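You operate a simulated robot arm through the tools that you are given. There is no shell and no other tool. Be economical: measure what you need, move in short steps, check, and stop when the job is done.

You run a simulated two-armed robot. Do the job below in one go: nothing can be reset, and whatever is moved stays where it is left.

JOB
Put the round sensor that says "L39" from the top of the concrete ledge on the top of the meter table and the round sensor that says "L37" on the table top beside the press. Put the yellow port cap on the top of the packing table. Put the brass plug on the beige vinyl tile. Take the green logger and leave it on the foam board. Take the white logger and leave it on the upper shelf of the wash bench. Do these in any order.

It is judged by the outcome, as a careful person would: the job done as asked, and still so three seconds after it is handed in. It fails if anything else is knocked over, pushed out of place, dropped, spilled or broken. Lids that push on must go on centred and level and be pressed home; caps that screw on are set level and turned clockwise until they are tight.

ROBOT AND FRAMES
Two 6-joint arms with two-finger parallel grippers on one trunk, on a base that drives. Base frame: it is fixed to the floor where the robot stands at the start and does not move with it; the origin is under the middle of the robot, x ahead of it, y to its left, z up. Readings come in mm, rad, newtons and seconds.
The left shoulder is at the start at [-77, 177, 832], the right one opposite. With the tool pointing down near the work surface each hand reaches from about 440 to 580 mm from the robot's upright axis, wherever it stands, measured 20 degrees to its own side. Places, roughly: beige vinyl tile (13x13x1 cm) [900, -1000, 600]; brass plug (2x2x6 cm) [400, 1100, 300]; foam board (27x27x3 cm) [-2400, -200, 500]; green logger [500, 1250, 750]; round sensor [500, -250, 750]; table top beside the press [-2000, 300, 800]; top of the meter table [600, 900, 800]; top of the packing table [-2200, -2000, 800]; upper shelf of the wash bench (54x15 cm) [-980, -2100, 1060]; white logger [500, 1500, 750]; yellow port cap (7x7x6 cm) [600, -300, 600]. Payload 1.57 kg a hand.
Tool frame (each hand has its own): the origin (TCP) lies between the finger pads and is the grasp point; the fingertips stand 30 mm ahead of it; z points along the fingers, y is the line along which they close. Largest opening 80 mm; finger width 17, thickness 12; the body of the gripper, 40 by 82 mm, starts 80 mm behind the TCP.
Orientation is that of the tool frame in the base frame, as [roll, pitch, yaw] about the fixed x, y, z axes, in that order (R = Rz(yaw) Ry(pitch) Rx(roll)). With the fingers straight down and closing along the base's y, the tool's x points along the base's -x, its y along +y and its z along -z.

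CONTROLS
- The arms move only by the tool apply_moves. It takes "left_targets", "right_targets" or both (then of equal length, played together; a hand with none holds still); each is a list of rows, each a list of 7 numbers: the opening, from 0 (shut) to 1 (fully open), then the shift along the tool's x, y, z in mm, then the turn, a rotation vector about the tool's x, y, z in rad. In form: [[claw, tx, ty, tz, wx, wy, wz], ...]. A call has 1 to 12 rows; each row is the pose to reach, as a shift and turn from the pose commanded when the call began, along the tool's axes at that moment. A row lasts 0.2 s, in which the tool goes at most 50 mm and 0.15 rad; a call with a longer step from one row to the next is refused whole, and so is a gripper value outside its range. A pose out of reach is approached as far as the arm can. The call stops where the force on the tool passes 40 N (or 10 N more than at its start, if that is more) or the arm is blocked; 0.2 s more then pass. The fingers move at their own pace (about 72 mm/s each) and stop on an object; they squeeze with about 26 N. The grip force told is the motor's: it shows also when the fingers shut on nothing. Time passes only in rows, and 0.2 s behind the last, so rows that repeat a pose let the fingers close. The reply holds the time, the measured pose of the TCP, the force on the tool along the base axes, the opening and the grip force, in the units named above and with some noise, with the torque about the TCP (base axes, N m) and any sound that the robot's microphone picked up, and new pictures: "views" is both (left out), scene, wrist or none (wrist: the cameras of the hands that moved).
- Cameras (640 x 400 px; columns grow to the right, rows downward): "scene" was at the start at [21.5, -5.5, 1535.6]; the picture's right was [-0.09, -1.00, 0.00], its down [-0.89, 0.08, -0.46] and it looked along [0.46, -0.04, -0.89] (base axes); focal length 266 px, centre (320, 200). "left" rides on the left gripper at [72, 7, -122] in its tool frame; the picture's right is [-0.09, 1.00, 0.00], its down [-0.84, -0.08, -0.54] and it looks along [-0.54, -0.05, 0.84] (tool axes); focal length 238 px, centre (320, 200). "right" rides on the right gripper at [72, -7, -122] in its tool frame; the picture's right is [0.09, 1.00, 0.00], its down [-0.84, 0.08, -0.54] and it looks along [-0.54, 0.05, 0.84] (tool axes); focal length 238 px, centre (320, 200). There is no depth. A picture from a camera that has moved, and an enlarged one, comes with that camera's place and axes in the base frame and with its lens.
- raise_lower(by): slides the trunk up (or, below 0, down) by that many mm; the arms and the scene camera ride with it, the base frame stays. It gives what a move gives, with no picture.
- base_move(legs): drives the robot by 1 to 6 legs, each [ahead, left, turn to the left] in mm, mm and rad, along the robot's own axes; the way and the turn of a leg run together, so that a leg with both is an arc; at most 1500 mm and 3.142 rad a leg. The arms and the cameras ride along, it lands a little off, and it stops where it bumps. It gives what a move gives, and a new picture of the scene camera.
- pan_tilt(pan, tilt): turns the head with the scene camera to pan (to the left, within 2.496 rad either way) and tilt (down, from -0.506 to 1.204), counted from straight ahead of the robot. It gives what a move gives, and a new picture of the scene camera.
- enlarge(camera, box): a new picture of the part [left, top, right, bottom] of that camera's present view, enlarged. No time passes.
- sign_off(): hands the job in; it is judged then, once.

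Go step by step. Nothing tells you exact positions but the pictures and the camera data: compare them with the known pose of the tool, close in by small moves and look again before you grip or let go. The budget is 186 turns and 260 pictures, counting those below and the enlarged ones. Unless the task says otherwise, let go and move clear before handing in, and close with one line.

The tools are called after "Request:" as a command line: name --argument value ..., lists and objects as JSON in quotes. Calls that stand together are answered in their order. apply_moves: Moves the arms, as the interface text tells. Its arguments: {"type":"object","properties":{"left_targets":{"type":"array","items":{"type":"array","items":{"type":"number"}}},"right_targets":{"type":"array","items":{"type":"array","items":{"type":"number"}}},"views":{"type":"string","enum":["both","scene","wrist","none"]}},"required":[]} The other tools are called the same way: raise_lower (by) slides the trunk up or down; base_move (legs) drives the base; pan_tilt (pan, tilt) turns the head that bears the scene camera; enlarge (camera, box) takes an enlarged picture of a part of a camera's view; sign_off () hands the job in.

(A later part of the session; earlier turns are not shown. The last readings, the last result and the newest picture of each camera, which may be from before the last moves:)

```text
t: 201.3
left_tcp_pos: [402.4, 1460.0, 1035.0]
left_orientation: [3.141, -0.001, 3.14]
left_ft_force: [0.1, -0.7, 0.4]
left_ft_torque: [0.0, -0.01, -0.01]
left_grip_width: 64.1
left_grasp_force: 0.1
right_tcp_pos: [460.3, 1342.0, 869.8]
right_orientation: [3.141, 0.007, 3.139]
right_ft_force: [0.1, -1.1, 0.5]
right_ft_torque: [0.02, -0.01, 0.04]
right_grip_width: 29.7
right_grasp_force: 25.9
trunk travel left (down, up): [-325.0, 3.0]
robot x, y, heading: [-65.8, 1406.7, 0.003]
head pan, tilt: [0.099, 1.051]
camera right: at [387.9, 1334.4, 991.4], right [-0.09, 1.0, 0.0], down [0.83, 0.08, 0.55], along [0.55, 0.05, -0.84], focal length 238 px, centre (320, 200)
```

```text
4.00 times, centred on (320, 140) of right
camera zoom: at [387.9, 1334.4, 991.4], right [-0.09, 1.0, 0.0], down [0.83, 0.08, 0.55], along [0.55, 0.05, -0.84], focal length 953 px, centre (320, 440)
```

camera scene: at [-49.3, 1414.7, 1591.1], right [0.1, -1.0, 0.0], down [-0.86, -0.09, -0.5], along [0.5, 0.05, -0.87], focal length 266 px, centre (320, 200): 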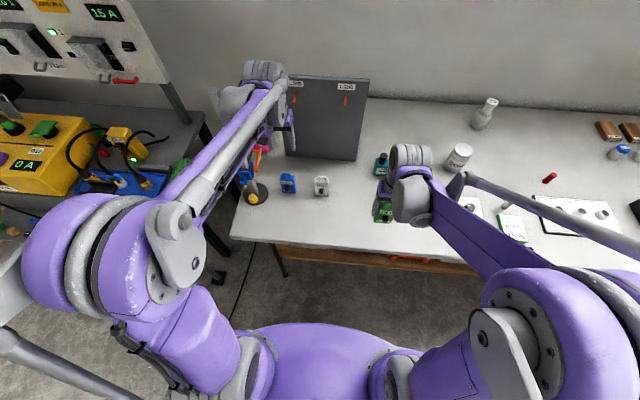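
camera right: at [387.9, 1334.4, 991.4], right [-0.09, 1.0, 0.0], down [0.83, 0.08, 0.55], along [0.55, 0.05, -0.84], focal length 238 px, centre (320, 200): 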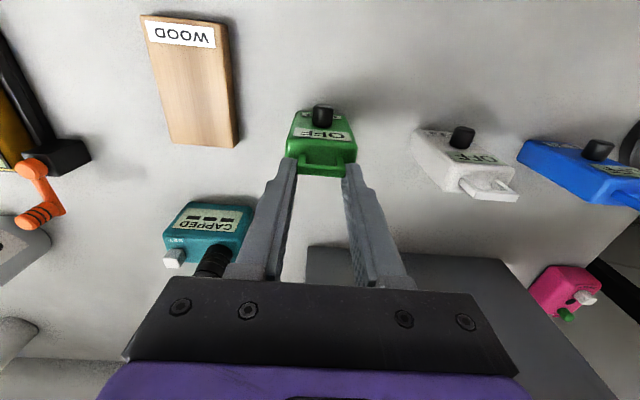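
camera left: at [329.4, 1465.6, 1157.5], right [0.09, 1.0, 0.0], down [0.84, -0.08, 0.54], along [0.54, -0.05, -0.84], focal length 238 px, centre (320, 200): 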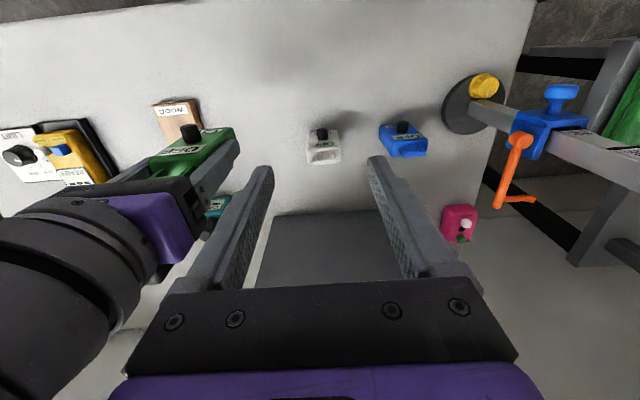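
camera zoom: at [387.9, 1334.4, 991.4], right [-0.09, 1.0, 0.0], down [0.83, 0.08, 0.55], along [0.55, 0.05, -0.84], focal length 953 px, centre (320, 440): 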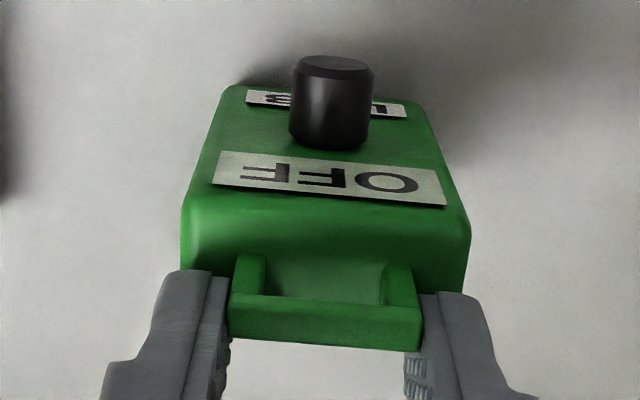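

The green handle is gripped. I'll lift it a little and bring the left hand over the white logger's handle (about [457, 1453]).

Request:
apply_moves --left_targets '[[0.56, -20, -3, 40, 0, 0, 0], [0.56, -40, -6, 80, 0, 0, 0], [0.56, -54, -8, 120, 0, 0, 0], [0.56, -54, -8, 135, 0, 0, 0]]' --right_targets '[[0.1, 0, 0, -10, 0, 0, 0], [0.1, 0, 0, -25, 0, 0, 0], [0.1, 0, 0, -40, 0, 0, 0], [0.1, 0, 0, -40, 0, 0, 0]]' --views "wrist"

Request:
enlarge --camera "left" --box '[240, 80, 400, 180]'

```text
t: 202.3
left_tcp_pos: [455.7, 1450.7, 898.4]
left_orientation: [-3.141, -0.002, 3.141]
left_ft_force: [-0.7, 0.1, 0.6]
left_ft_torque: [-0.01, 0.02, 0.0]
left_grip_width: 45.0
left_grasp_force: 0.1
right_tcp_pos: [459.4, 1342.0, 911.9]
right_orientation: [-3.14, 0.007, 3.141]
right_ft_force: [-0.5, 0.5, -1.4]
right_ft_torque: [-0.01, 0.02, 0.01]
right_grip_width: 29.4
right_grasp_force: 26.1
trunk travel left (down, up): [-325.0, 3.0]
robot x, y, heading: [-74.1, 1406.4, -0.002]
head pan, tilt: [0.099, 1.051]
camera right: at [387.2, 1334.5, 1031.5], right [-0.09, 1.0, 0.0], down [0.83, 0.08, 0.55], along [0.55, 0.05, -0.84], focal length 238 px, centre (320, 200)
camera left: at [382.9, 1457.9, 1022.1], right [0.09, 1.0, 0.0], down [0.84, -0.08, 0.54], along [0.54, -0.05, -0.84], focal length 238 px, centre (320, 200)
```

right: 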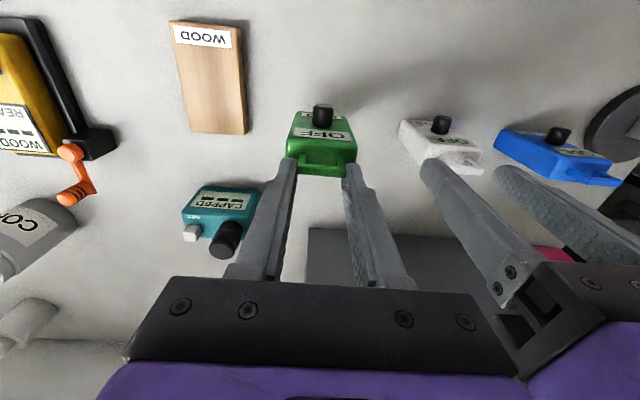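
left: 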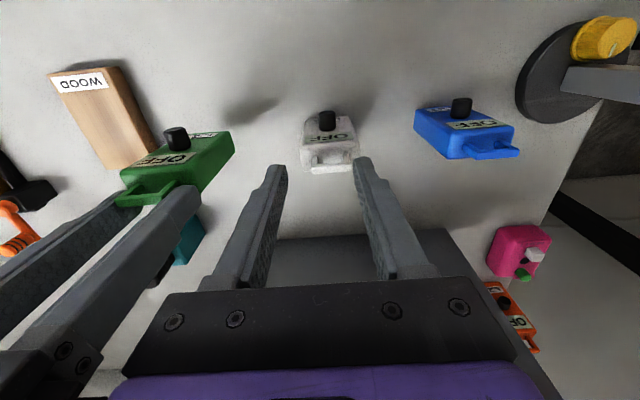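

```text
4.00 times, centred on (320, 130) of left
camera zoom: at [382.9, 1457.9, 1022.1], right [0.09, 1.0, 0.0], down [0.84, -0.08, 0.54], along [0.54, -0.05, -0.84], focal length 953 px, centre (320, 480)
```

zoom: 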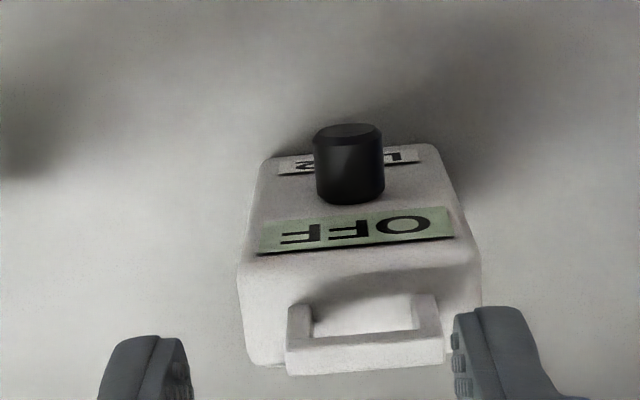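

Request:
apply_moves --left_targets '[[0.56, -3, 8.5, 0, 0, 0, 0], [0.56, -3, 8.5, 14, 0, 0, 0], [0.56, -3, 8.5, 27, 0, 0, 0], [0.2, -3, 8.5, 27, 0, 0, 0], [0.1, -3, 8.5, 27, 0, 0, 0], [0.1, -3, 8.5, 27, 0, 0, 0]]' --views "wrist"

Request:
enlarge --camera "left" --box '[240, 90, 400, 190]'

```text
t: 203.7
left_tcp_pos: [457.8, 1460.4, 871.2]
left_orientation: [-3.141, -0.003, 3.14]
left_ft_force: [-0.2, 0.4, -0.2]
left_ft_torque: [-0.01, 0.03, 0.02]
left_grip_width: 29.5
left_grasp_force: 25.7
right_tcp_pos: [459.9, 1342.0, 910.0]
right_orientation: [-3.141, 0.007, 3.141]
right_ft_force: [0.2, 0.8, -0.1]
right_ft_torque: [-0.01, 0.0, 0.02]
right_grip_width: 29.7
right_grasp_force: 25.9
trunk travel left (down, up): [-325.0, 3.0]
robot x, y, heading: [-71.8, 1409.4, -0.001]
head pan, tilt: [0.099, 1.051]
camera left: at [386.5, 1467.1, 994.6], right [0.09, 1.0, 0.0], down [0.84, -0.08, 0.54], along [0.54, -0.05, -0.84], focal length 238 px, centre (320, 200)
```

left: 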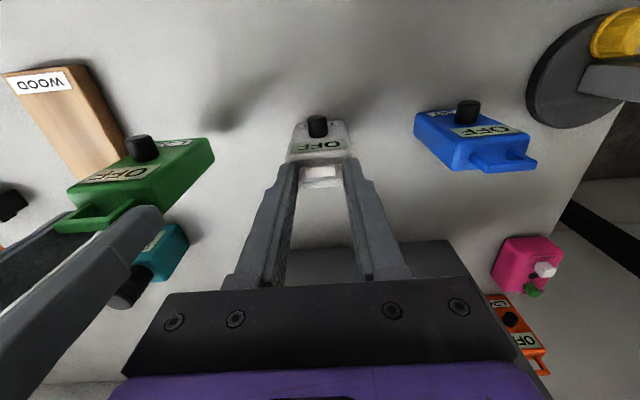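

```text
4.00 times, centred on (320, 140) of left
camera zoom: at [386.5, 1467.1, 994.6], right [0.09, 1.0, 0.0], down [0.84, -0.08, 0.54], along [0.54, -0.05, -0.84], focal length 953 px, centre (320, 440)
```

zoom: 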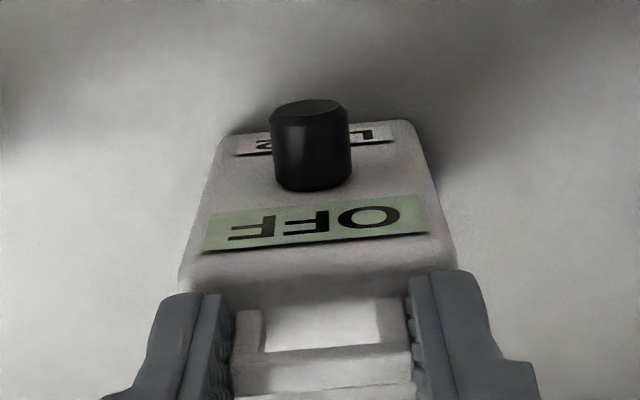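

Both loggers are held by their handles. I'll lift both, back off and drive towards the fallen sensor, checking the grips.

Request:
apply_moves --left_targets '[[0.1, 0, 0, -20, 0, 0, 0], [0.1, 15, 5, -60, 0, 0, 0], [0.1, 30, 5, -100, 0, 0, 0]]' --right_targets '[[0.1, 0, 0, 0, 0, 0, 0], [0.1, 15, -5, -30, 0, 0, 0], [0.1, 30, -5, -60, 0, 0, 0]]' --views "none"

Request:
base_move --legs '[[-330, 0, 0], [0, -1000, 0], [0, -950, 0]]'

Request:
pan_tilt --pan 0.3 --tilt 1.0

```text
t: 204.5
left_tcp_pos: [428.5, 1463.9, 971.0]
left_orientation: [3.141, 0.0, 3.138]
left_ft_force: [0.3, -0.1, -0.2]
left_ft_torque: [0.0, 0.0, -0.01]
left_grip_width: 29.5
left_grasp_force: 26.2
right_tcp_pos: [425.4, 1335.6, 969.1]
right_orientation: [-3.142, 0.008, -3.141]
right_ft_force: [0.6, -0.2, -0.1]
right_ft_torque: [0.03, 0.01, 0.03]
right_grip_width: 29.7
right_grasp_force: 25.4
trunk travel left (down, up): [-325.0, 3.0]
robot x, y, heading: [-73.3, 1409.9, -0.001]
head pan, tilt: [0.099, 1.051]
```

```text
t: 223.6
left_tcp_pos: [84.9, -481.9, 970.6]
left_orientation: [3.141, -0.002, 3.127]
left_ft_force: [0.3, 0.8, -1.0]
left_ft_torque: [-0.03, -0.01, -0.03]
left_grip_width: 29.7
left_grasp_force: 26.0
right_tcp_pos: [81.0, -610.4, 969.4]
right_orientation: [-3.14, 0.007, 3.125]
right_ft_force: [-0.3, -0.9, 0.3]
right_ft_torque: [0.02, -0.03, -0.03]
right_grip_width: 29.4
right_grasp_force: 25.8
trunk travel left (down, up): [-325.0, 3.0]
robot x, y, heading: [-414.9, -532.4, -0.016]
head pan, tilt: [0.099, 1.051]
camera scene: at [-394.0, -524.9, 1591.4], right [0.08, -1.0, 0.0], down [-0.86, -0.07, -0.5], along [0.5, 0.04, -0.87], focal length 266 px, centre (320, 200)
```

scene: 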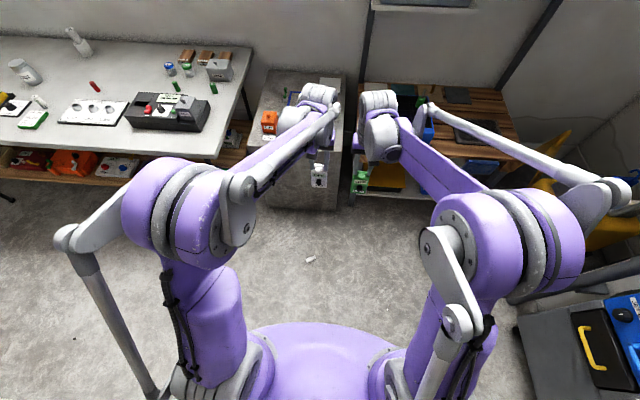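

```text
t: 224.3
left_tcp_pos: [85.4, -481.8, 972.1]
left_orientation: [-3.141, -0.002, 3.126]
left_ft_force: [-0.3, 0.7, -1.5]
left_ft_torque: [-0.05, 0.02, 0.03]
left_grip_width: 29.4
left_grasp_force: 26.3
right_tcp_pos: [80.5, -609.8, 969.5]
right_orientation: [-3.141, 0.006, 3.124]
right_ft_force: [0.2, 0.3, -1.4]
right_ft_torque: [-0.01, 0.0, -0.01]
right_grip_width: 29.6
right_grasp_force: 26.0
trunk travel left (down, up): [-325.0, 3.0]
robot x, y, heading: [-416.5, -533.3, -0.009]
head pan, tilt: [0.3, 1.0]
camera scene: at [-393.4, -510.9, 1594.8], right [0.28, -0.96, 0.0], down [-0.81, -0.24, -0.54], along [0.52, 0.15, -0.84], focal length 266 px, centre (320, 200)
```

scene: 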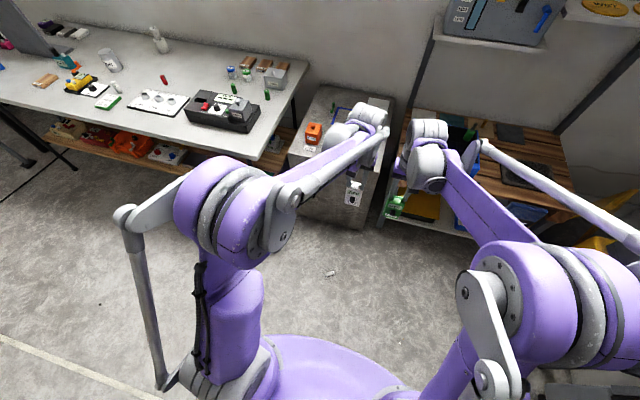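

Request:
base_move --legs '[[0, 0, 0.566], [118, -178, 0]]'

Request:
pan_tilt --pan 0.0 --tilt 1.15

Request:
enlarge --camera "scene" --box '[260, 170, 400, 270]'

```text
t: 228.1
left_tcp_pos: [175.1, -311.5, 970.7]
left_orientation: [3.141, -0.002, -2.593]
left_ft_force: [0.9, 0.0, -0.9]
left_ft_torque: [0.01, 0.0, -0.02]
left_grip_width: 29.5
left_grasp_force: 25.9
right_tcp_pos: [240.2, -422.0, 968.0]
right_orientation: [-3.141, 0.007, -2.592]
right_ft_force: [0.0, 0.1, -0.9]
right_ft_torque: [0.0, 0.02, -0.01]
right_grip_width: 29.8
right_grasp_force: 26.1
trunk travel left (down, up): [-325.0, 3.0]
robot x, y, heading: [-221.1, -622.4, 0.545]
head pan, tilt: [0.3, 1.0]
camera scene: at [-214.1, -592.3, 1594.8], right [0.75, -0.66, 0.0], down [-0.56, -0.63, -0.54], along [0.36, 0.41, -0.84], focal length 266 px, centre (320, 200)
```

scene: 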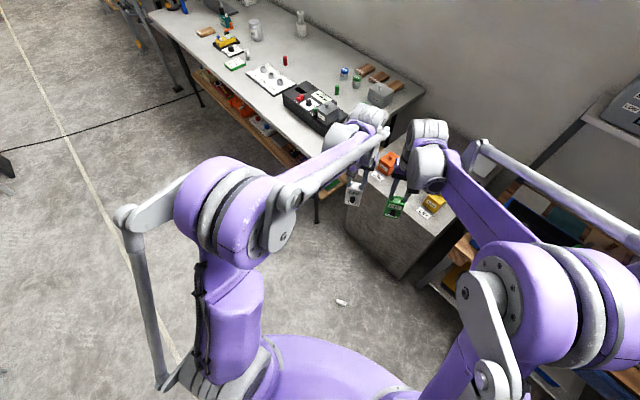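

```text
t: 228.9
left_tcp_pos: [174.3, -311.8, 971.0]
left_orientation: [3.141, -0.003, -2.593]
left_ft_force: [0.5, -0.4, -0.5]
left_ft_torque: [0.0, 0.03, 0.02]
left_grip_width: 29.5
left_grasp_force: 26.0
right_tcp_pos: [240.5, -421.7, 970.1]
right_orientation: [-3.141, 0.007, -2.591]
right_ft_force: [0.5, -0.1, 0.2]
right_ft_torque: [0.03, 0.03, -0.05]
right_grip_width: 29.6
right_grasp_force: 26.2
trunk travel left (down, up): [-325.0, 3.0]
robot x, y, heading: [-221.4, -621.7, 0.553]
head pan, tilt: [0.0, 1.15]
camera scene: at [-209.2, -613.3, 1585.2], right [0.52, -0.85, 0.0], down [-0.78, -0.48, -0.41], along [0.35, 0.21, -0.91], focal length 266 px, centre (320, 200)
```

scene: 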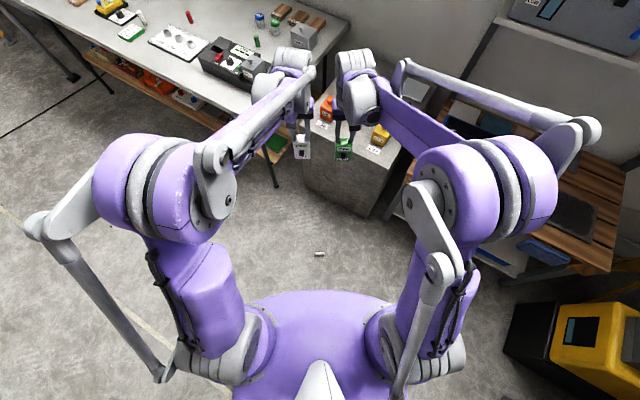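

```text
4.00 times, centred on (330, 220) of scene
camera zoom: at [-209.2, -613.3, 1585.2], right [0.52, -0.85, 0.0], down [-0.78, -0.48, -0.41], along [0.35, 0.21, -0.91], focal length 1063 px, centre (280, 120)
```

zoom: 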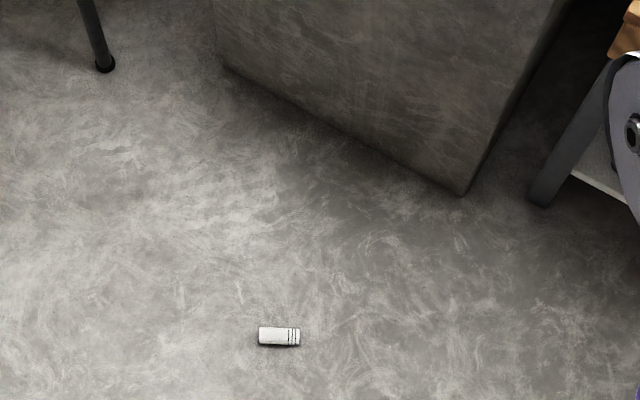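

The sensor lies laterally, centred about 366 mm ahead of the robot axis and near lateral 0. I'll lower the trunk and bring both loggers down on either side of it.

Request:
raise_lower --by -325

Request:
apply_moves --left_targets '[[0.1, 13, 2, 42, 0, 0, 0], [0.1, 26, 4, 84, 0, 0, 0], [0.1, 39, 6, 126, 0, 0, 0], [0.1, 52, 8, 168, 0, 0, 0], [0.1, 65, 10, 210, 0, 0, 0], [0.1, 78, 12, 252, 0, 0, 0], [0.1, 91, 14, 294, 0, 0, 0], [0.1, 104, 16, 336, 0, 0, 0], [0.1, 118, 18, 376, 0, 0, 0], [0.1, 132, 20, 416, 0, 0, 0]]' --right_targets '[[0.1, 13, -1, 42, 0, 0, 0], [0.1, 26, -1, 84, 0, 0, 0], [0.1, 39, -2, 126, 0, 0, 0], [0.1, 52, -2, 168, 0, 0, 0], [0.1, 65, -3, 210, 0, 0, 0], [0.1, 78, -3, 252, 0, 0, 0], [0.1, 91, -4, 294, 0, 0, 0], [0.1, 104, -4, 336, 0, 0, 0], [0.1, 118, -4, 376, 0, 0, 0], [0.1, 132, -4, 416, 0, 0, 0]]' --views "wrist"

```text
t: 232.1
left_tcp_pos: [174.3, -312.1, 647.0]
left_orientation: [3.14, -0.002, -2.593]
left_ft_force: [-0.2, 0.6, -0.9]
left_ft_torque: [-0.02, 0.0, 0.02]
left_grip_width: 29.6
left_grasp_force: 26.2
right_tcp_pos: [239.4, -423.1, 644.9]
right_orientation: [-3.141, 0.006, -2.59]
right_ft_force: [0.7, 0.0, -1.2]
right_ft_torque: [0.04, 0.04, 0.01]
right_grip_width: 29.5
right_grasp_force: 26.2
trunk travel left (down, up): [0.0, 328.0]
robot x, y, heading: [-225.4, -622.8, 0.551]
head pan, tilt: [0.0, 1.15]
```

```text
t: 234.3
left_tcp_pos: [50.3, -364.1, 229.7]
left_orientation: [3.142, -0.003, -2.592]
left_ft_force: [-0.2, -0.2, -0.1]
left_ft_torque: [0.02, 0.01, 0.03]
left_grip_width: 29.5
left_grasp_force: 25.9
right_tcp_pos: [130.8, -497.0, 229.2]
right_orientation: [-3.141, 0.006, -2.592]
right_ft_force: [0.2, -0.2, -1.5]
right_ft_torque: [0.01, 0.02, 0.01]
right_grip_width: 29.4
right_grasp_force: 26.4
trunk travel left (down, up): [0.0, 328.0]
robot x, y, heading: [-222.7, -621.7, 0.552]
head pan, tilt: [0.0, 1.15]
camera right: at [73.2, -540.7, 349.6], right [-0.6, 0.8, 0.0], down [0.67, 0.5, 0.55], along [0.44, 0.33, -0.84], focal length 238 px, centre (320, 200)
camera left: at [-14.7, -396.1, 353.2], right [-0.44, 0.9, 0.0], down [0.76, 0.37, 0.54], along [0.49, 0.24, -0.84], focal length 238 px, centre (320, 200)
```

right: 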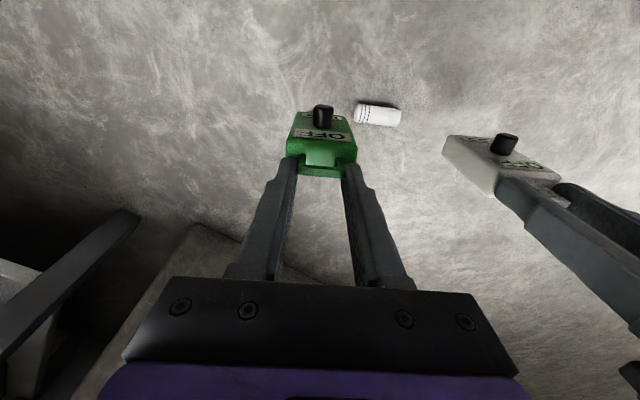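
left: 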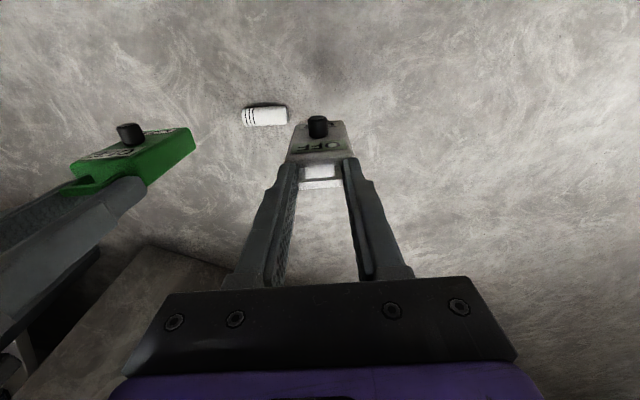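

Both wrist views agree on the sensor at [92, -429], midway between the loggers. I'll lower them to just above the floor.

Request:
apply_moves --left_targets '[[0.1, -2, 0, 40, 0, 0, 0], [0.1, -2, 0, 75, 0, 0, 0], [0.1, -2, 0, 90, 0, 0, 0], [0.1, -2, 0, 97, 0, 0, 0]]' --right_targets '[[0.1, -2, 0, 40, 0, 0, 0], [0.1, -2, 0, 75, 0, 0, 0], [0.1, -2, 0, 90, 0, 0, 0], [0.1, -2, 0, 97, 0, 0, 0]]' --views "wrist"

```text
t: 235.3
left_tcp_pos: [51.1, -364.5, 132.6]
left_orientation: [3.14, -0.002, -2.592]
left_ft_force: [-0.1, 0.2, -0.8]
left_ft_torque: [-0.03, -0.02, -0.01]
left_grip_width: 29.3
left_grasp_force: 25.4
right_tcp_pos: [133.8, -493.7, 129.5]
right_orientation: [-3.139, 0.006, -2.592]
right_ft_force: [-0.1, 0.2, -0.6]
right_ft_torque: [0.02, -0.03, 0.0]
right_grip_width: 29.6
right_grasp_force: 25.9
trunk travel left (down, up): [0.0, 328.0]
robot x, y, heading: [-221.8, -621.7, 0.546]
head pan, tilt: [0.0, 1.15]
camera right: at [75.9, -538.1, 251.4], right [-0.6, 0.8, 0.0], down [0.67, 0.5, 0.55], along [0.44, 0.33, -0.84], focal length 238 px, centre (320, 200)
camera left: at [-13.2, -394.8, 255.4], right [-0.44, 0.9, 0.0], down [0.76, 0.37, 0.54], along [0.49, 0.24, -0.84], focal length 238 px, centre (320, 200)
```

right: 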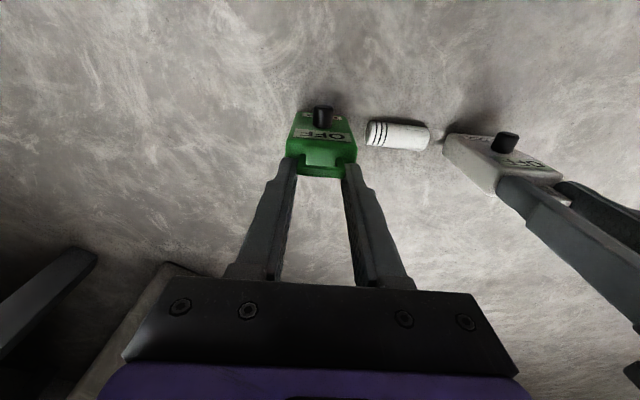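
left: 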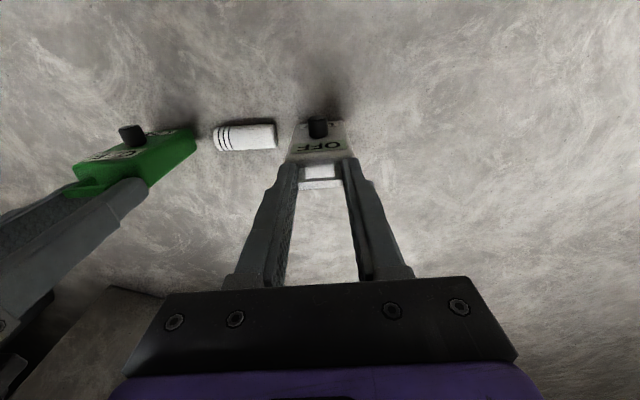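

Request:
apply_moves --left_targets '[[0.1, 0, -8, 0, 0, 0, 0], [0.1, 0, -15, 0, 0, 0, 0]]' --right_targets '[[0.1, 1, 8, 0, 0, 0, 0], [0.1, 2, 16, 0, 0, 0, 0]]' --views "wrist"

Request:
enlarge --camera "right" --box '[270, 80, 510, 230]'

```text
t: 235.9
left_tcp_pos: [61.7, -375.7, 133.8]
left_orientation: [-3.141, -0.001, -2.592]
left_ft_force: [-0.1, 0.1, -1.4]
left_ft_torque: [0.02, 0.02, 0.02]
left_grip_width: 29.3
left_grasp_force: 25.4
right_tcp_pos: [124.4, -481.1, 129.8]
right_orientation: [-3.139, 0.006, -2.591]
right_ft_force: [0.4, -0.1, -0.3]
right_ft_torque: [-0.05, -0.04, 0.01]
right_grip_width: 29.5
right_grasp_force: 26.2
trunk travel left (down, up): [0.0, 328.0]
robot x, y, heading: [-219.9, -624.3, 0.547]
head pan, tilt: [0.0, 1.15]
camera right: at [66.4, -524.9, 251.7], right [-0.6, 0.8, 0.0], down [0.67, 0.5, 0.55], along [0.44, 0.33, -0.84], focal length 238 px, centre (320, 200)
camera left: at [-4.4, -407.7, 256.6], right [-0.44, 0.9, 0.0], down [0.76, 0.37, 0.54], along [0.49, 0.24, -0.84], focal length 238 px, centre (320, 200)
```

right: 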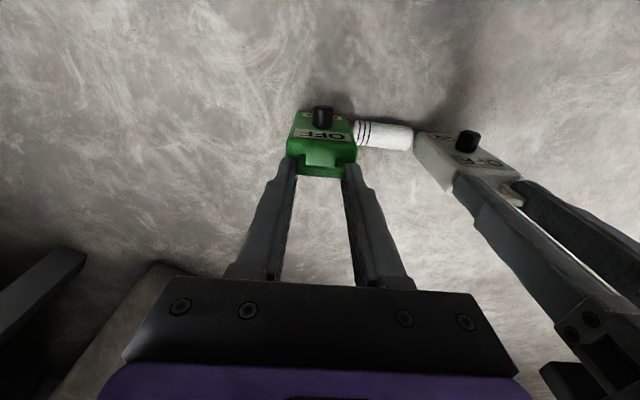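
left: 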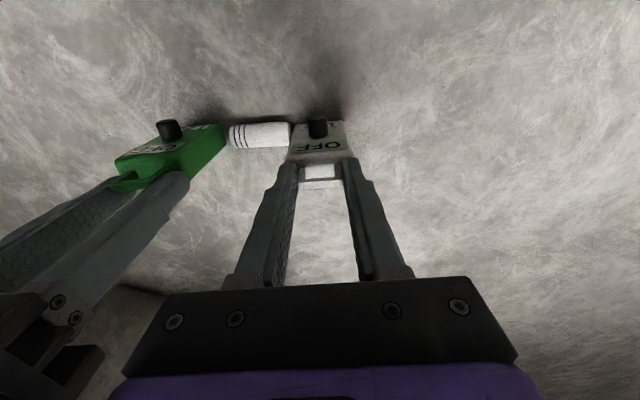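

```text
2.67 times, centred on (390, 155) of right
camera zoom: at [66.4, -524.9, 251.7], right [-0.6, 0.8, 0.0], down [0.67, 0.5, 0.55], along [0.44, 0.33, -0.84], focal length 636 px, centre (133, 320)
```

zoom: 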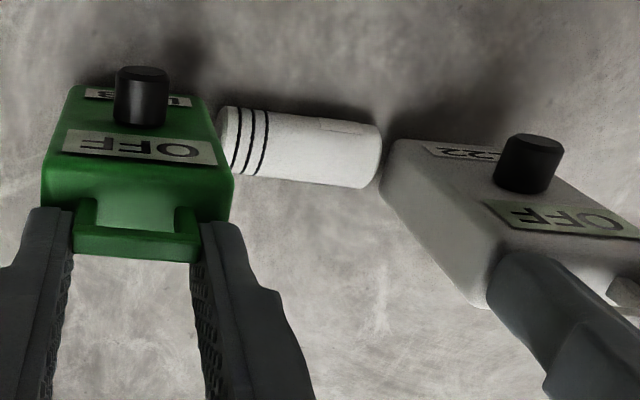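

Request:
apply_moves --left_targets '[[0.1, 0, -3, 0, 0, 0, 0], [0.1, 0, -5, 0, 0, 0, 0]]' --right_targets '[[0.1, 0, 3, 0, 0, 0, 0], [0.1, 0, 5, 0, 0, 0, 0]]' --views "none"

```text
t: 236.5
left_tcp_pos: [63.5, -380.9, 134.0]
left_orientation: [-3.141, -0.002, -2.593]
left_ft_force: [-0.5, -0.1, -0.1]
left_ft_torque: [-0.02, -0.01, -0.01]
left_grip_width: 29.4
left_grasp_force: 25.7
right_tcp_pos: [121.4, -477.0, 130.4]
right_orientation: [-3.139, 0.006, -2.593]
right_ft_force: [0.4, 0.0, -0.8]
right_ft_torque: [-0.03, -0.02, -0.03]
right_grip_width: 29.5
right_grasp_force: 25.6
trunk travel left (down, up): [0.0, 328.0]
robot x, y, heading: [-222.6, -624.6, 0.544]
head pan, tilt: [0.0, 1.15]
```

Request:
apply_moves --left_targets '[[0.1, 0, -1, 0, 0, 0, 0], [0.1, 0, -1.5, 0, 0, 0, 0]]' --right_targets '[[0.1, 0, 1, 0, 0, 0, 0], [0.1, 0, 1.5, 0, 0, 0, 0]]' --views "wrist"

```text
t: 237.1
left_tcp_pos: [63.4, -380.8, 133.7]
left_orientation: [-3.141, -0.003, -2.594]
left_ft_force: [-2.5, 2.6, -0.6]
left_ft_torque: [0.3, 0.3, -0.08]
left_grip_width: 29.5
left_grasp_force: 25.9
right_tcp_pos: [121.0, -473.7, 129.8]
right_orientation: [-3.14, 0.006, -2.592]
right_ft_force: [2.8, -2.1, 0.4]
right_ft_torque: [-0.3, -0.29, -0.03]
right_grip_width: 29.8
right_grasp_force: 25.5
trunk travel left (down, up): [0.0, 328.0]
robot x, y, heading: [-223.4, -617.3, 0.548]
head pan, tilt: [0.0, 1.15]
camera right: at [62.9, -518.4, 251.5], right [-0.6, 0.8, 0.0], down [0.67, 0.5, 0.55], along [0.44, 0.33, -0.84], focal length 238 px, centre (320, 200)
camera left: at [-1.5, -412.8, 257.4], right [-0.44, 0.9, 0.0], down [0.76, 0.37, 0.54], along [0.48, 0.24, -0.84], focal length 238 px, centre (320, 200)
```

right: 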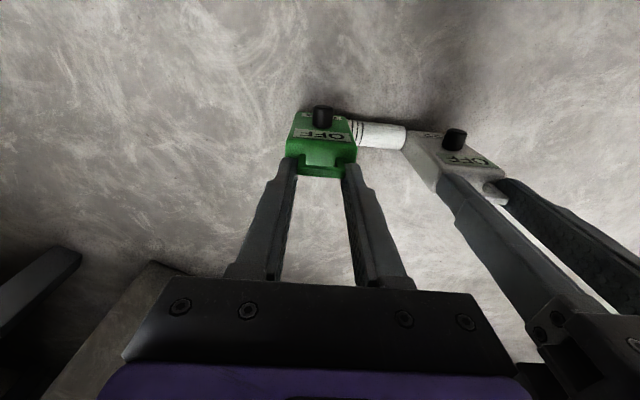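
left: 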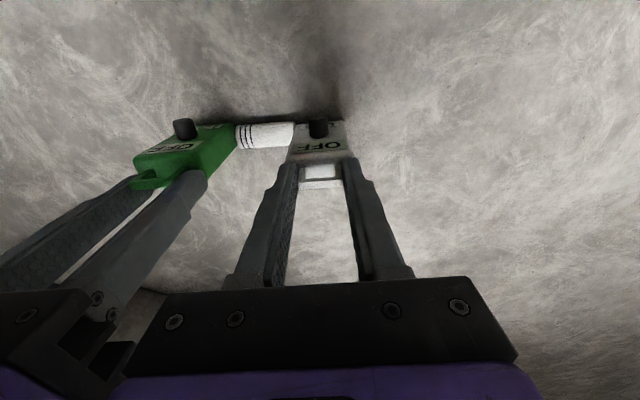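

The loggers squeeze the sensor with about 3.5 N. I'll add slightly more and lift with the trunk.

Request:
apply_moves --left_targets '[[0.1, 0, -0.7, 0, 0, 0, 0]]' --right_targets '[[0.1, 0, 0.7, 0, 0, 0, 0]]' --views "none"

Request:
raise_lower --by 40

Request:
enlarge --camera "left" --box '[100, 70, 400, 250]'

```text
t: 237.5
left_tcp_pos: [64.8, -381.4, 133.9]
left_orientation: [3.141, -0.002, -2.592]
left_ft_force: [-4.3, 3.8, 0.5]
left_ft_torque: [0.38, 0.38, -0.05]
left_grip_width: 29.3
left_grasp_force: 26.0
right_tcp_pos: [119.3, -474.0, 129.5]
right_orientation: [-3.139, 0.007, -2.593]
right_ft_force: [3.2, -4.6, 0.6]
right_ft_torque: [-0.41, -0.36, -0.03]
right_grip_width: 29.3
right_grasp_force: 25.9
trunk travel left (down, up): [0.0, 328.0]
robot x, y, heading: [-222.2, -625.5, 0.55]
head pan, tilt: [0.0, 1.15]
```

```text
t: 238.3
left_tcp_pos: [63.8, -382.6, 173.4]
left_orientation: [3.141, -0.003, -2.594]
left_ft_force: [-2.8, 2.6, -0.9]
left_ft_torque: [0.29, 0.27, -0.04]
left_grip_width: 29.6
left_grasp_force: 26.5
right_tcp_pos: [118.4, -472.3, 170.2]
right_orientation: [3.139, 0.008, -2.591]
right_ft_force: [2.2, -3.1, -1.4]
right_ft_torque: [-0.32, -0.28, -0.06]
right_grip_width: 29.5
right_grasp_force: 26.0
trunk travel left (down, up): [-40.0, 288.0]
robot x, y, heading: [-222.2, -621.9, 0.548]
head pan, tilt: [0.0, 1.15]
```

```text
2.13 times, centred on (250, 160) of left
camera zoom: at [-0.8, -413.9, 296.8], right [-0.44, 0.9, 0.0], down [0.76, 0.37, 0.54], along [0.49, 0.24, -0.84], focal length 508 px, centre (469, 285)
```

zoom: 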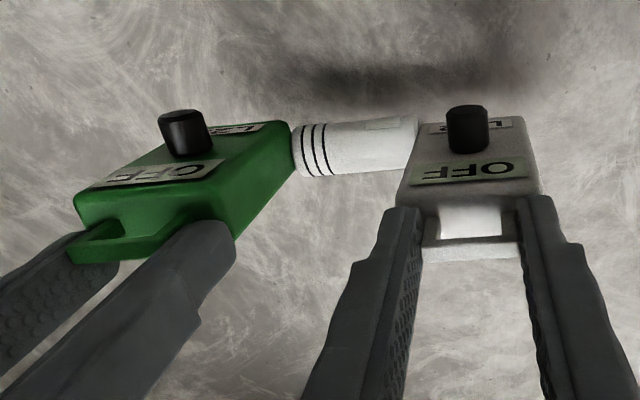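

The sensor is lifted off the floor. I'll continue raising with the trunk, then re-check the squeeze.

Request:
raise_lower --by 285

Request:
apply_moves --left_targets '[[0.1, 0, -0.4, 0, 0, 0, 0]]' --right_targets '[[0.1, 0, 0.4, 0, 0, 0, 0]]' --views "none"

Request:
enlarge --camera "left" --box '[100, 70, 400, 250]'

```text
t: 241.2
left_tcp_pos: [171.2, -317.0, 523.6]
left_orientation: [3.141, 0.13, -2.593]
left_ft_force: [-0.1, 1.0, -1.5]
left_ft_torque: [0.19, 0.05, 0.05]
left_grip_width: 29.8
left_grasp_force: 25.7
right_tcp_pos: [231.3, -406.0, 525.1]
right_orientation: [-3.14, 0.147, -2.592]
right_ft_force: [0.6, -1.3, -1.7]
right_ft_torque: [-0.21, -0.07, 0.02]
right_grip_width: 29.6
right_grasp_force: 26.2
trunk travel left (down, up): [-325.0, 3.0]
robot x, y, heading: [-221.6, -621.1, 0.549]
head pan, tilt: [0.0, 1.15]
```

```text
t: 241.6
left_tcp_pos: [174.0, -316.7, 522.9]
left_orientation: [3.14, 0.13, -2.591]
left_ft_force: [-0.7, 3.8, -1.1]
left_ft_torque: [0.28, 0.12, 0.05]
left_grip_width: 29.5
left_grasp_force: 25.5
right_tcp_pos: [232.0, -404.9, 526.2]
right_orientation: [-3.141, 0.144, -2.592]
right_ft_force: [0.9, -2.9, -0.5]
right_ft_torque: [-0.35, -0.13, 0.02]
right_grip_width: 29.6
right_grasp_force: 26.6
trunk travel left (down, up): [-325.0, 3.0]
robot x, y, heading: [-219.8, -621.6, 0.55]
head pan, tilt: [0.0, 1.15]
```

```text
2.13 times, centred on (250, 160) of left
camera zoom: at [94.4, -355.7, 636.5], right [-0.44, 0.9, 0.01], down [0.69, 0.33, 0.64], along [0.57, 0.29, -0.76], focal length 508 px, centre (469, 285)
```

zoom: 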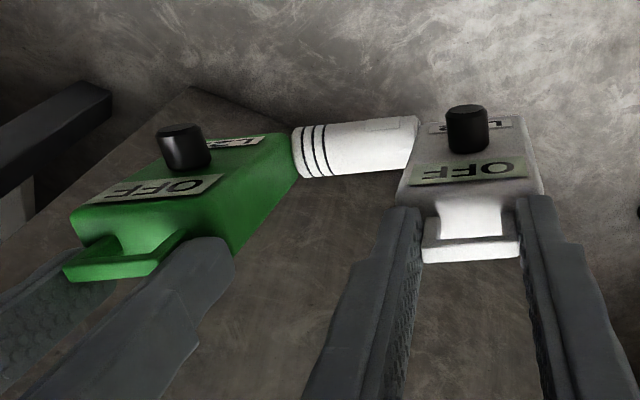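

Still held (about 3.5 N), though the hands tilted slightly as the trunk rose. I'll raise both hands together in small synchronized steps.

Request:
apply_moves --left_targets '[[0.1, -2.6, 0, -20, 0, 0, 0], [0.1, -6.5, 0, -50, 0, 0, 0], [0.1, -10.5, 0, -80, 0, 0, 0], [0.1, -14.4, 0, -110, 0, 0, 0]]' --right_targets '[[0.1, -2.9, 0, -20, 0, 0, 0], [0.1, -7.3, 0, -49.9, 0, 0, 0], [0.1, -11.6, 0, -79.8, 0, 0, 0], [0.1, -16, 0, -109.8, 0, 0, 0]]' --views "none"

```text
t: 242.6
left_tcp_pos: [171.6, -316.6, 636.2]
left_orientation: [3.141, 0.131, -2.593]
left_ft_force: [-0.6, 2.7, -1.6]
left_ft_torque: [0.24, 0.13, 0.05]
left_grip_width: 29.6
left_grasp_force: 26.3
right_tcp_pos: [231.0, -406.9, 638.0]
right_orientation: [-3.141, 0.147, -2.591]
right_ft_force: [1.8, -2.4, -1.2]
right_ft_torque: [-0.3, -0.18, 0.01]
right_grip_width: 29.4
right_grasp_force: 26.0
trunk travel left (down, up): [-325.0, 3.0]
robot x, y, heading: [-223.3, -623.1, 0.55]
head pan, tilt: [0.0, 1.15]
```

Request:
apply_moves --left_targets '[[0.1, -4, -0.2, -30, 0, 0, 0], [0.1, -9, -0.3, -70, 0, 0, 0], [0.1, -14.4, -0.3, -110, 0, 0, 0], [0.1, -19.4, -0.3, -148.7, 0, 0, 0]]' --right_targets '[[0.1, -4.4, 0.2, -30, 0, 0, 0], [0.1, -10.1, 0.3, -69.9, 0, 0, 0], [0.1, -16, 0.3, -109.8, 0, 0, 0], [0.1, -21.7, 0.3, -148.4, 0, 0, 0]]' --views "wrist"

```text
t: 243.6
left_tcp_pos: [171.1, -317.1, 786.4]
left_orientation: [-3.14, 0.13, -2.593]
left_ft_force: [-2.7, 4.5, -1.4]
left_ft_torque: [0.35, 0.37, -0.01]
left_grip_width: 29.6
left_grasp_force: 26.4
right_tcp_pos: [228.6, -407.0, 786.0]
right_orientation: [-3.141, 0.147, -2.592]
right_ft_force: [1.9, -3.1, -0.7]
right_ft_torque: [-0.37, -0.36, -0.13]
right_grip_width: 29.7
right_grasp_force: 26.1
trunk travel left (down, up): [-325.0, 3.0]
robot x, y, heading: [-222.6, -624.4, 0.553]
head pan, tilt: [0.0, 1.15]
camera right: at [157.1, -459.8, 896.3], right [-0.6, 0.8, -0.01], down [0.6, 0.46, 0.66], along [0.53, 0.38, -0.75], focal length 238 px, centre (320, 200)
camera left: at [93.2, -356.6, 899.2], right [-0.44, 0.9, 0.01], down [0.69, 0.33, 0.65], along [0.57, 0.29, -0.76], focal length 238 px, centre (320, 200)
```

right: 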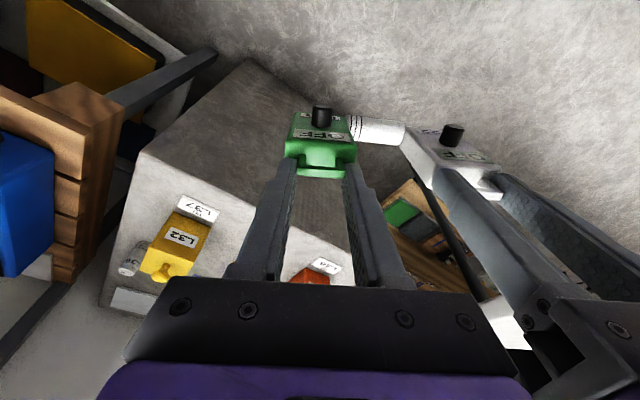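
left: 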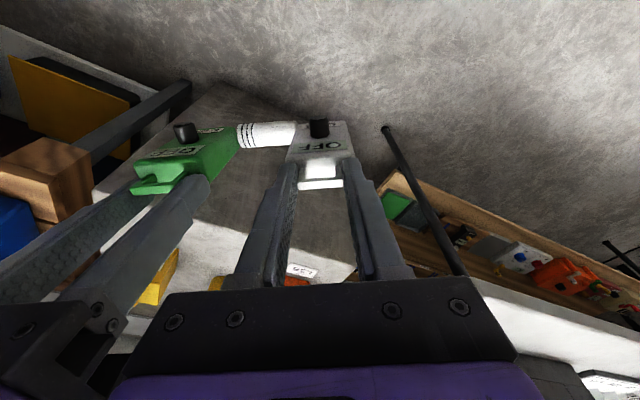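

Still firmly pinched at about 4 N. I'll turn to face the ledge and approach its front strip, stopping short to look.

Request:
base_move --legs '[[0, 0, -0.55], [0, 268, 0]]'

Request:
enlarge --camera "right" --box '[0, 0, 640, 400]'

```text
t: 248.1
left_tcp_pos: [271.3, -293.0, 784.3]
left_orientation: [3.14, 0.128, -3.132]
left_ft_force: [0.2, 2.9, -0.9]
left_ft_torque: [0.28, 0.02, 0.02]
left_grip_width: 29.6
left_grasp_force: 25.7
right_tcp_pos: [273.6, -399.4, 786.5]
right_orientation: [-3.14, 0.145, -3.13]
right_ft_force: [0.5, -2.1, -0.7]
right_ft_torque: [-0.28, -0.02, -0.05]
right_grip_width: 29.4
right_grasp_force: 25.8
trunk travel left (down, up): [-325.0, 3.0]
robot x, y, heading: [-221.2, -354.3, 0.012]
head pan, tilt: [0.0, 1.15]
camera scene: at [-209.2, -351.9, 1585.1], right [0.01, -1.0, 0.0], down [-0.91, -0.01, -0.41], along [0.41, 0.0, -0.91], focal length 266 px, centre (320, 200)
```

scene: 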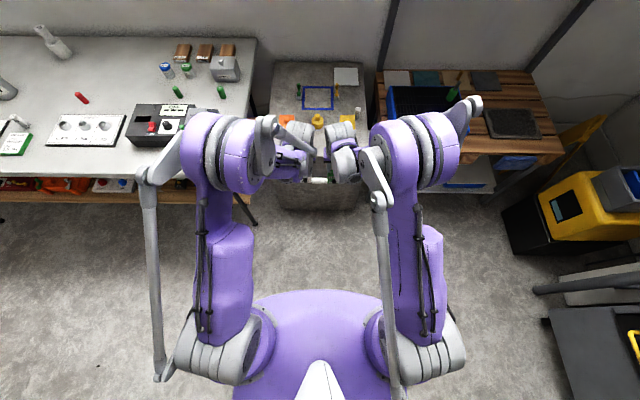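

```text
1.00 times, centred on (320, 200) of right (not enlarged: the box is as wide or as high as the picture)
camera zoom: at [185.6, -407.2, 895.6], right [-0.1, 0.99, -0.01], down [0.75, 0.09, 0.66], along [0.66, 0.06, -0.75], focal length 238 px, centre (320, 200)
```

zoom: 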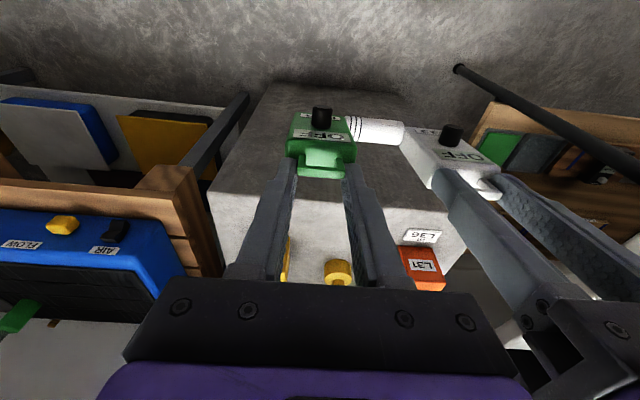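

The ledge front edge is at x≈431. I'll drive 190 mm forward so that the sensor hangs over the free front strip at x≈475.

Request:
base_move --legs '[[188, 0, 0]]'

Request:
apply_moves --left_targets '[[0.1, 1, -0.2, 10, 0, 0, 0], [0.1, 3, -0.2, 24, 0, 0, 0]]' --right_targets '[[0.1, 1.1, 0.2, 10, 0, 0, 0], [0.1, 3.4, 0.2, 24, 0, 0, 0]]' --views "wrist"

```text
t: 249.6
left_tcp_pos: [452.5, -291.7, 784.3]
left_orientation: [-3.141, 0.127, -3.135]
left_ft_force: [-1.1, -0.3, -1.0]
left_ft_torque: [-0.02, 0.01, 0.04]
left_grip_width: 29.5
left_grasp_force: 25.2
right_tcp_pos: [455.2, -397.9, 785.5]
right_orientation: [-3.139, 0.144, -3.131]
right_ft_force: [0.9, 0.1, -0.6]
right_ft_torque: [0.0, -0.02, 0.01]
right_grip_width: 29.3
right_grasp_force: 26.3
trunk travel left (down, up): [-325.0, 3.0]
robot x, y, heading: [-41.0, -350.1, 0.015]
head pan, tilt: [0.0, 1.15]
camera scene: at [-27.0, -350.2, 1584.9], right [0.01, -1.0, 0.0], down [-0.91, -0.01, -0.41], along [0.41, 0.0, -0.91], focal length 266 px, centre (320, 200)
```

scene: 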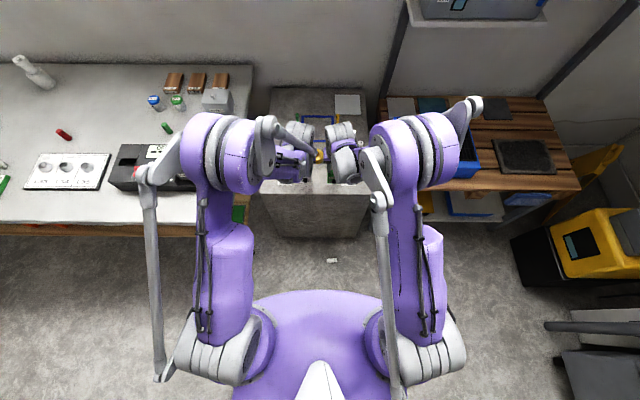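

```text
t: 250.2
left_tcp_pos: [454.1, -291.7, 760.9]
left_orientation: [-3.142, 0.126, -3.132]
left_ft_force: [0.3, 0.2, -0.3]
left_ft_torque: [-0.01, 0.01, -0.05]
left_grip_width: 29.6
left_grasp_force: 26.4
right_tcp_pos: [455.6, -397.8, 761.7]
right_orientation: [-3.141, 0.145, -3.132]
right_ft_force: [0.6, -0.7, -1.2]
right_ft_torque: [0.0, 0.0, 0.02]
right_grip_width: 29.3
right_grasp_force: 26.0
trunk travel left (down, up): [-325.0, 3.0]
robot x, y, heading: [-42.5, -350.1, 0.011]
head pan, tilt: [0.0, 1.15]
camera right: at [369.1, -405.3, 871.4], right [-0.1, 0.99, -0.01], down [0.75, 0.09, 0.66], along [0.65, 0.06, -0.75], focal length 238 px, centre (320, 200)
camera left: at [366.9, -285.6, 874.1], right [0.08, 1.0, 0.01], down [0.76, -0.07, 0.64], along [0.64, -0.04, -0.76], focal length 238 px, centre (320, 200)
```

right: 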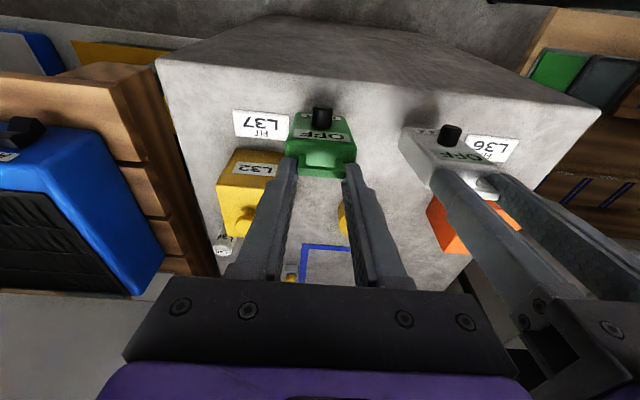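
left: 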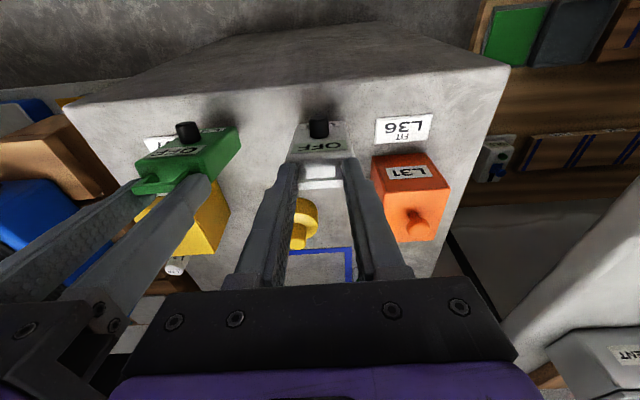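

The pinch relaxed and the sensor fell again, landing near [284, -414] in front of the ledge. Next time I'll squeeze harder and start from closer. Let me see how it lies.

Request:
enlarge --camera "scene" --box '[290, 235, 370, 285]'

```text
8.00 times, centred on (330, 260) of scene
camera zoom: at [-25.7, -350.2, 1585.1], right [0.01, -1.0, 0.0], down [-0.91, -0.01, -0.41], along [0.41, 0.0, -0.91], focal length 2127 px, centre (240, -280)
```

zoom: 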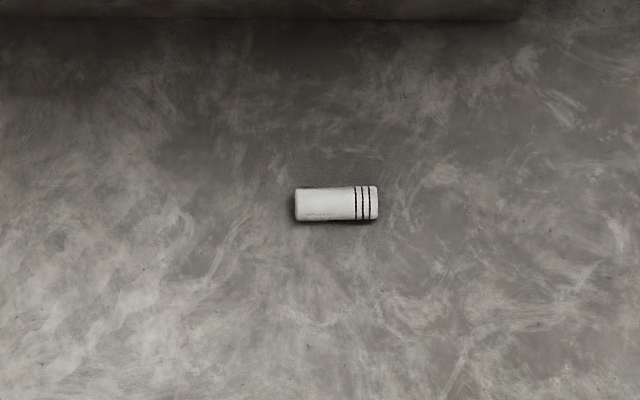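

It lies exactly lateral to the robot again. I'll pull the hands back and apart, straighten them, and line the base up so that the sensor is 366 mm ahead and centred.

Request:
base_move --legs '[[-34, -71, -0.011]]'

Request:
apply_moves --left_targets '[[0.1, 33, 6, -4, 0, 0.032, 0], [0.1, 65, 12, -8, 0, 0.064, 0], [0.1, 98, 18, -13, 0, 0.096, 0], [0.1, 130, 23, -17, 0, 0.127, 0]]' --right_targets '[[0.1, 33, -6, -5, 0, 0.036, 0], [0.1, 65, -12, -10, 0, 0.072, 0], [0.1, 98, -18, -14, 0, 0.108, 0], [0.1, 130, -23, -19, 0, 0.145, 0]]' --views "wrist"

```text
t: 251.5
left_tcp_pos: [422.5, -366.3, 761.7]
left_orientation: [-3.142, 0.13, 3.139]
left_ft_force: [-0.6, 0.8, -0.1]
left_ft_torque: [-0.03, 0.03, 0.0]
left_grip_width: 29.5
left_grasp_force: 26.0
right_tcp_pos: [422.8, -471.8, 762.7]
right_orientation: [-3.14, 0.145, -3.14]
right_ft_force: [0.0, -0.7, -1.1]
right_ft_torque: [-0.02, 0.03, 0.03]
right_grip_width: 29.5
right_grasp_force: 25.8
trunk travel left (down, up): [-325.0, 3.0]
robot x, y, heading: [-73.4, -421.2, 0.002]
head pan, tilt: [0.0, 1.15]
camera scene: at [-59.5, -420.2, 1585.2], right [0.0, -1.0, 0.0], down [-0.91, 0.0, -0.41], along [0.41, 0.0, -0.91], focal length 266 px, centre (320, 200)
```

scene: 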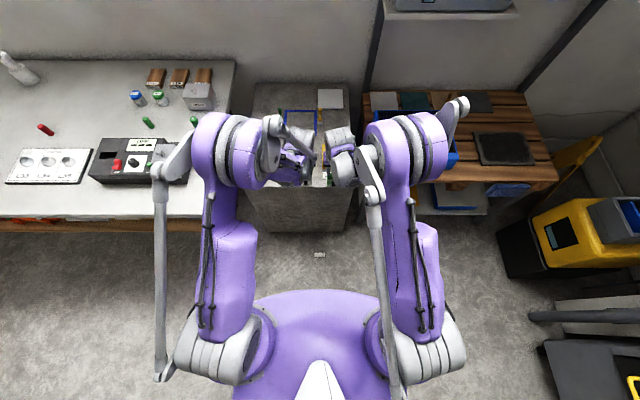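

```text
t: 252.5
left_tcp_pos: [288.3, -344.0, 763.1]
left_orientation: [-3.14, 0.0, 3.139]
left_ft_force: [0.2, -0.9, 0.1]
left_ft_torque: [0.05, 0.01, -0.02]
left_grip_width: 29.6
left_grasp_force: 25.8
right_tcp_pos: [290.3, -494.6, 762.5]
right_orientation: [-3.141, 0.002, -3.14]
right_ft_force: [0.1, -0.7, -0.6]
right_ft_torque: [0.0, -0.03, 0.03]
right_grip_width: 29.2
right_grasp_force: 26.1
trunk travel left (down, up): [-325.0, 3.0]
robot x, y, heading: [-75.6, -418.7, 0.001]
head pan, tilt: [0.0, 1.15]
camera right: at [220.1, -502.8, 883.8], right [-0.09, 1.0, 0.0], down [0.84, 0.08, 0.54], along [0.54, 0.05, -0.84], focal length 238 px, centre (320, 200)
camera left: at [215.7, -336.8, 885.2], right [0.09, 1.0, 0.0], down [0.84, -0.08, 0.54], along [0.54, -0.05, -0.84], focal length 238 px, centre (320, 200)
```

right: 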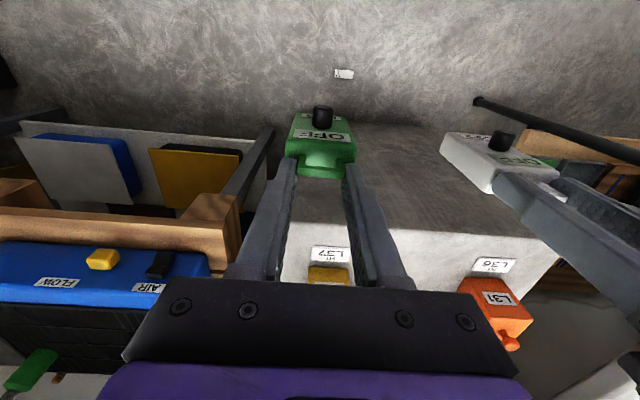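
left: 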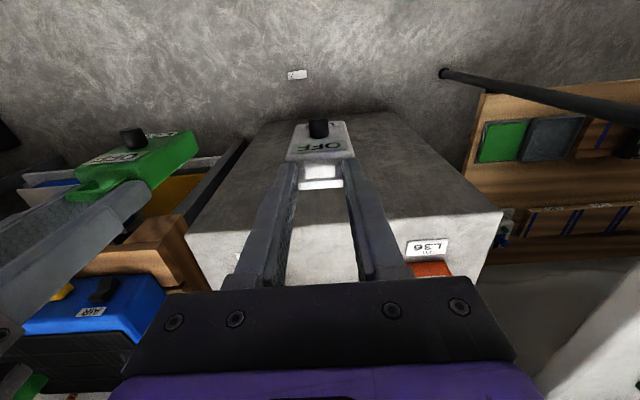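

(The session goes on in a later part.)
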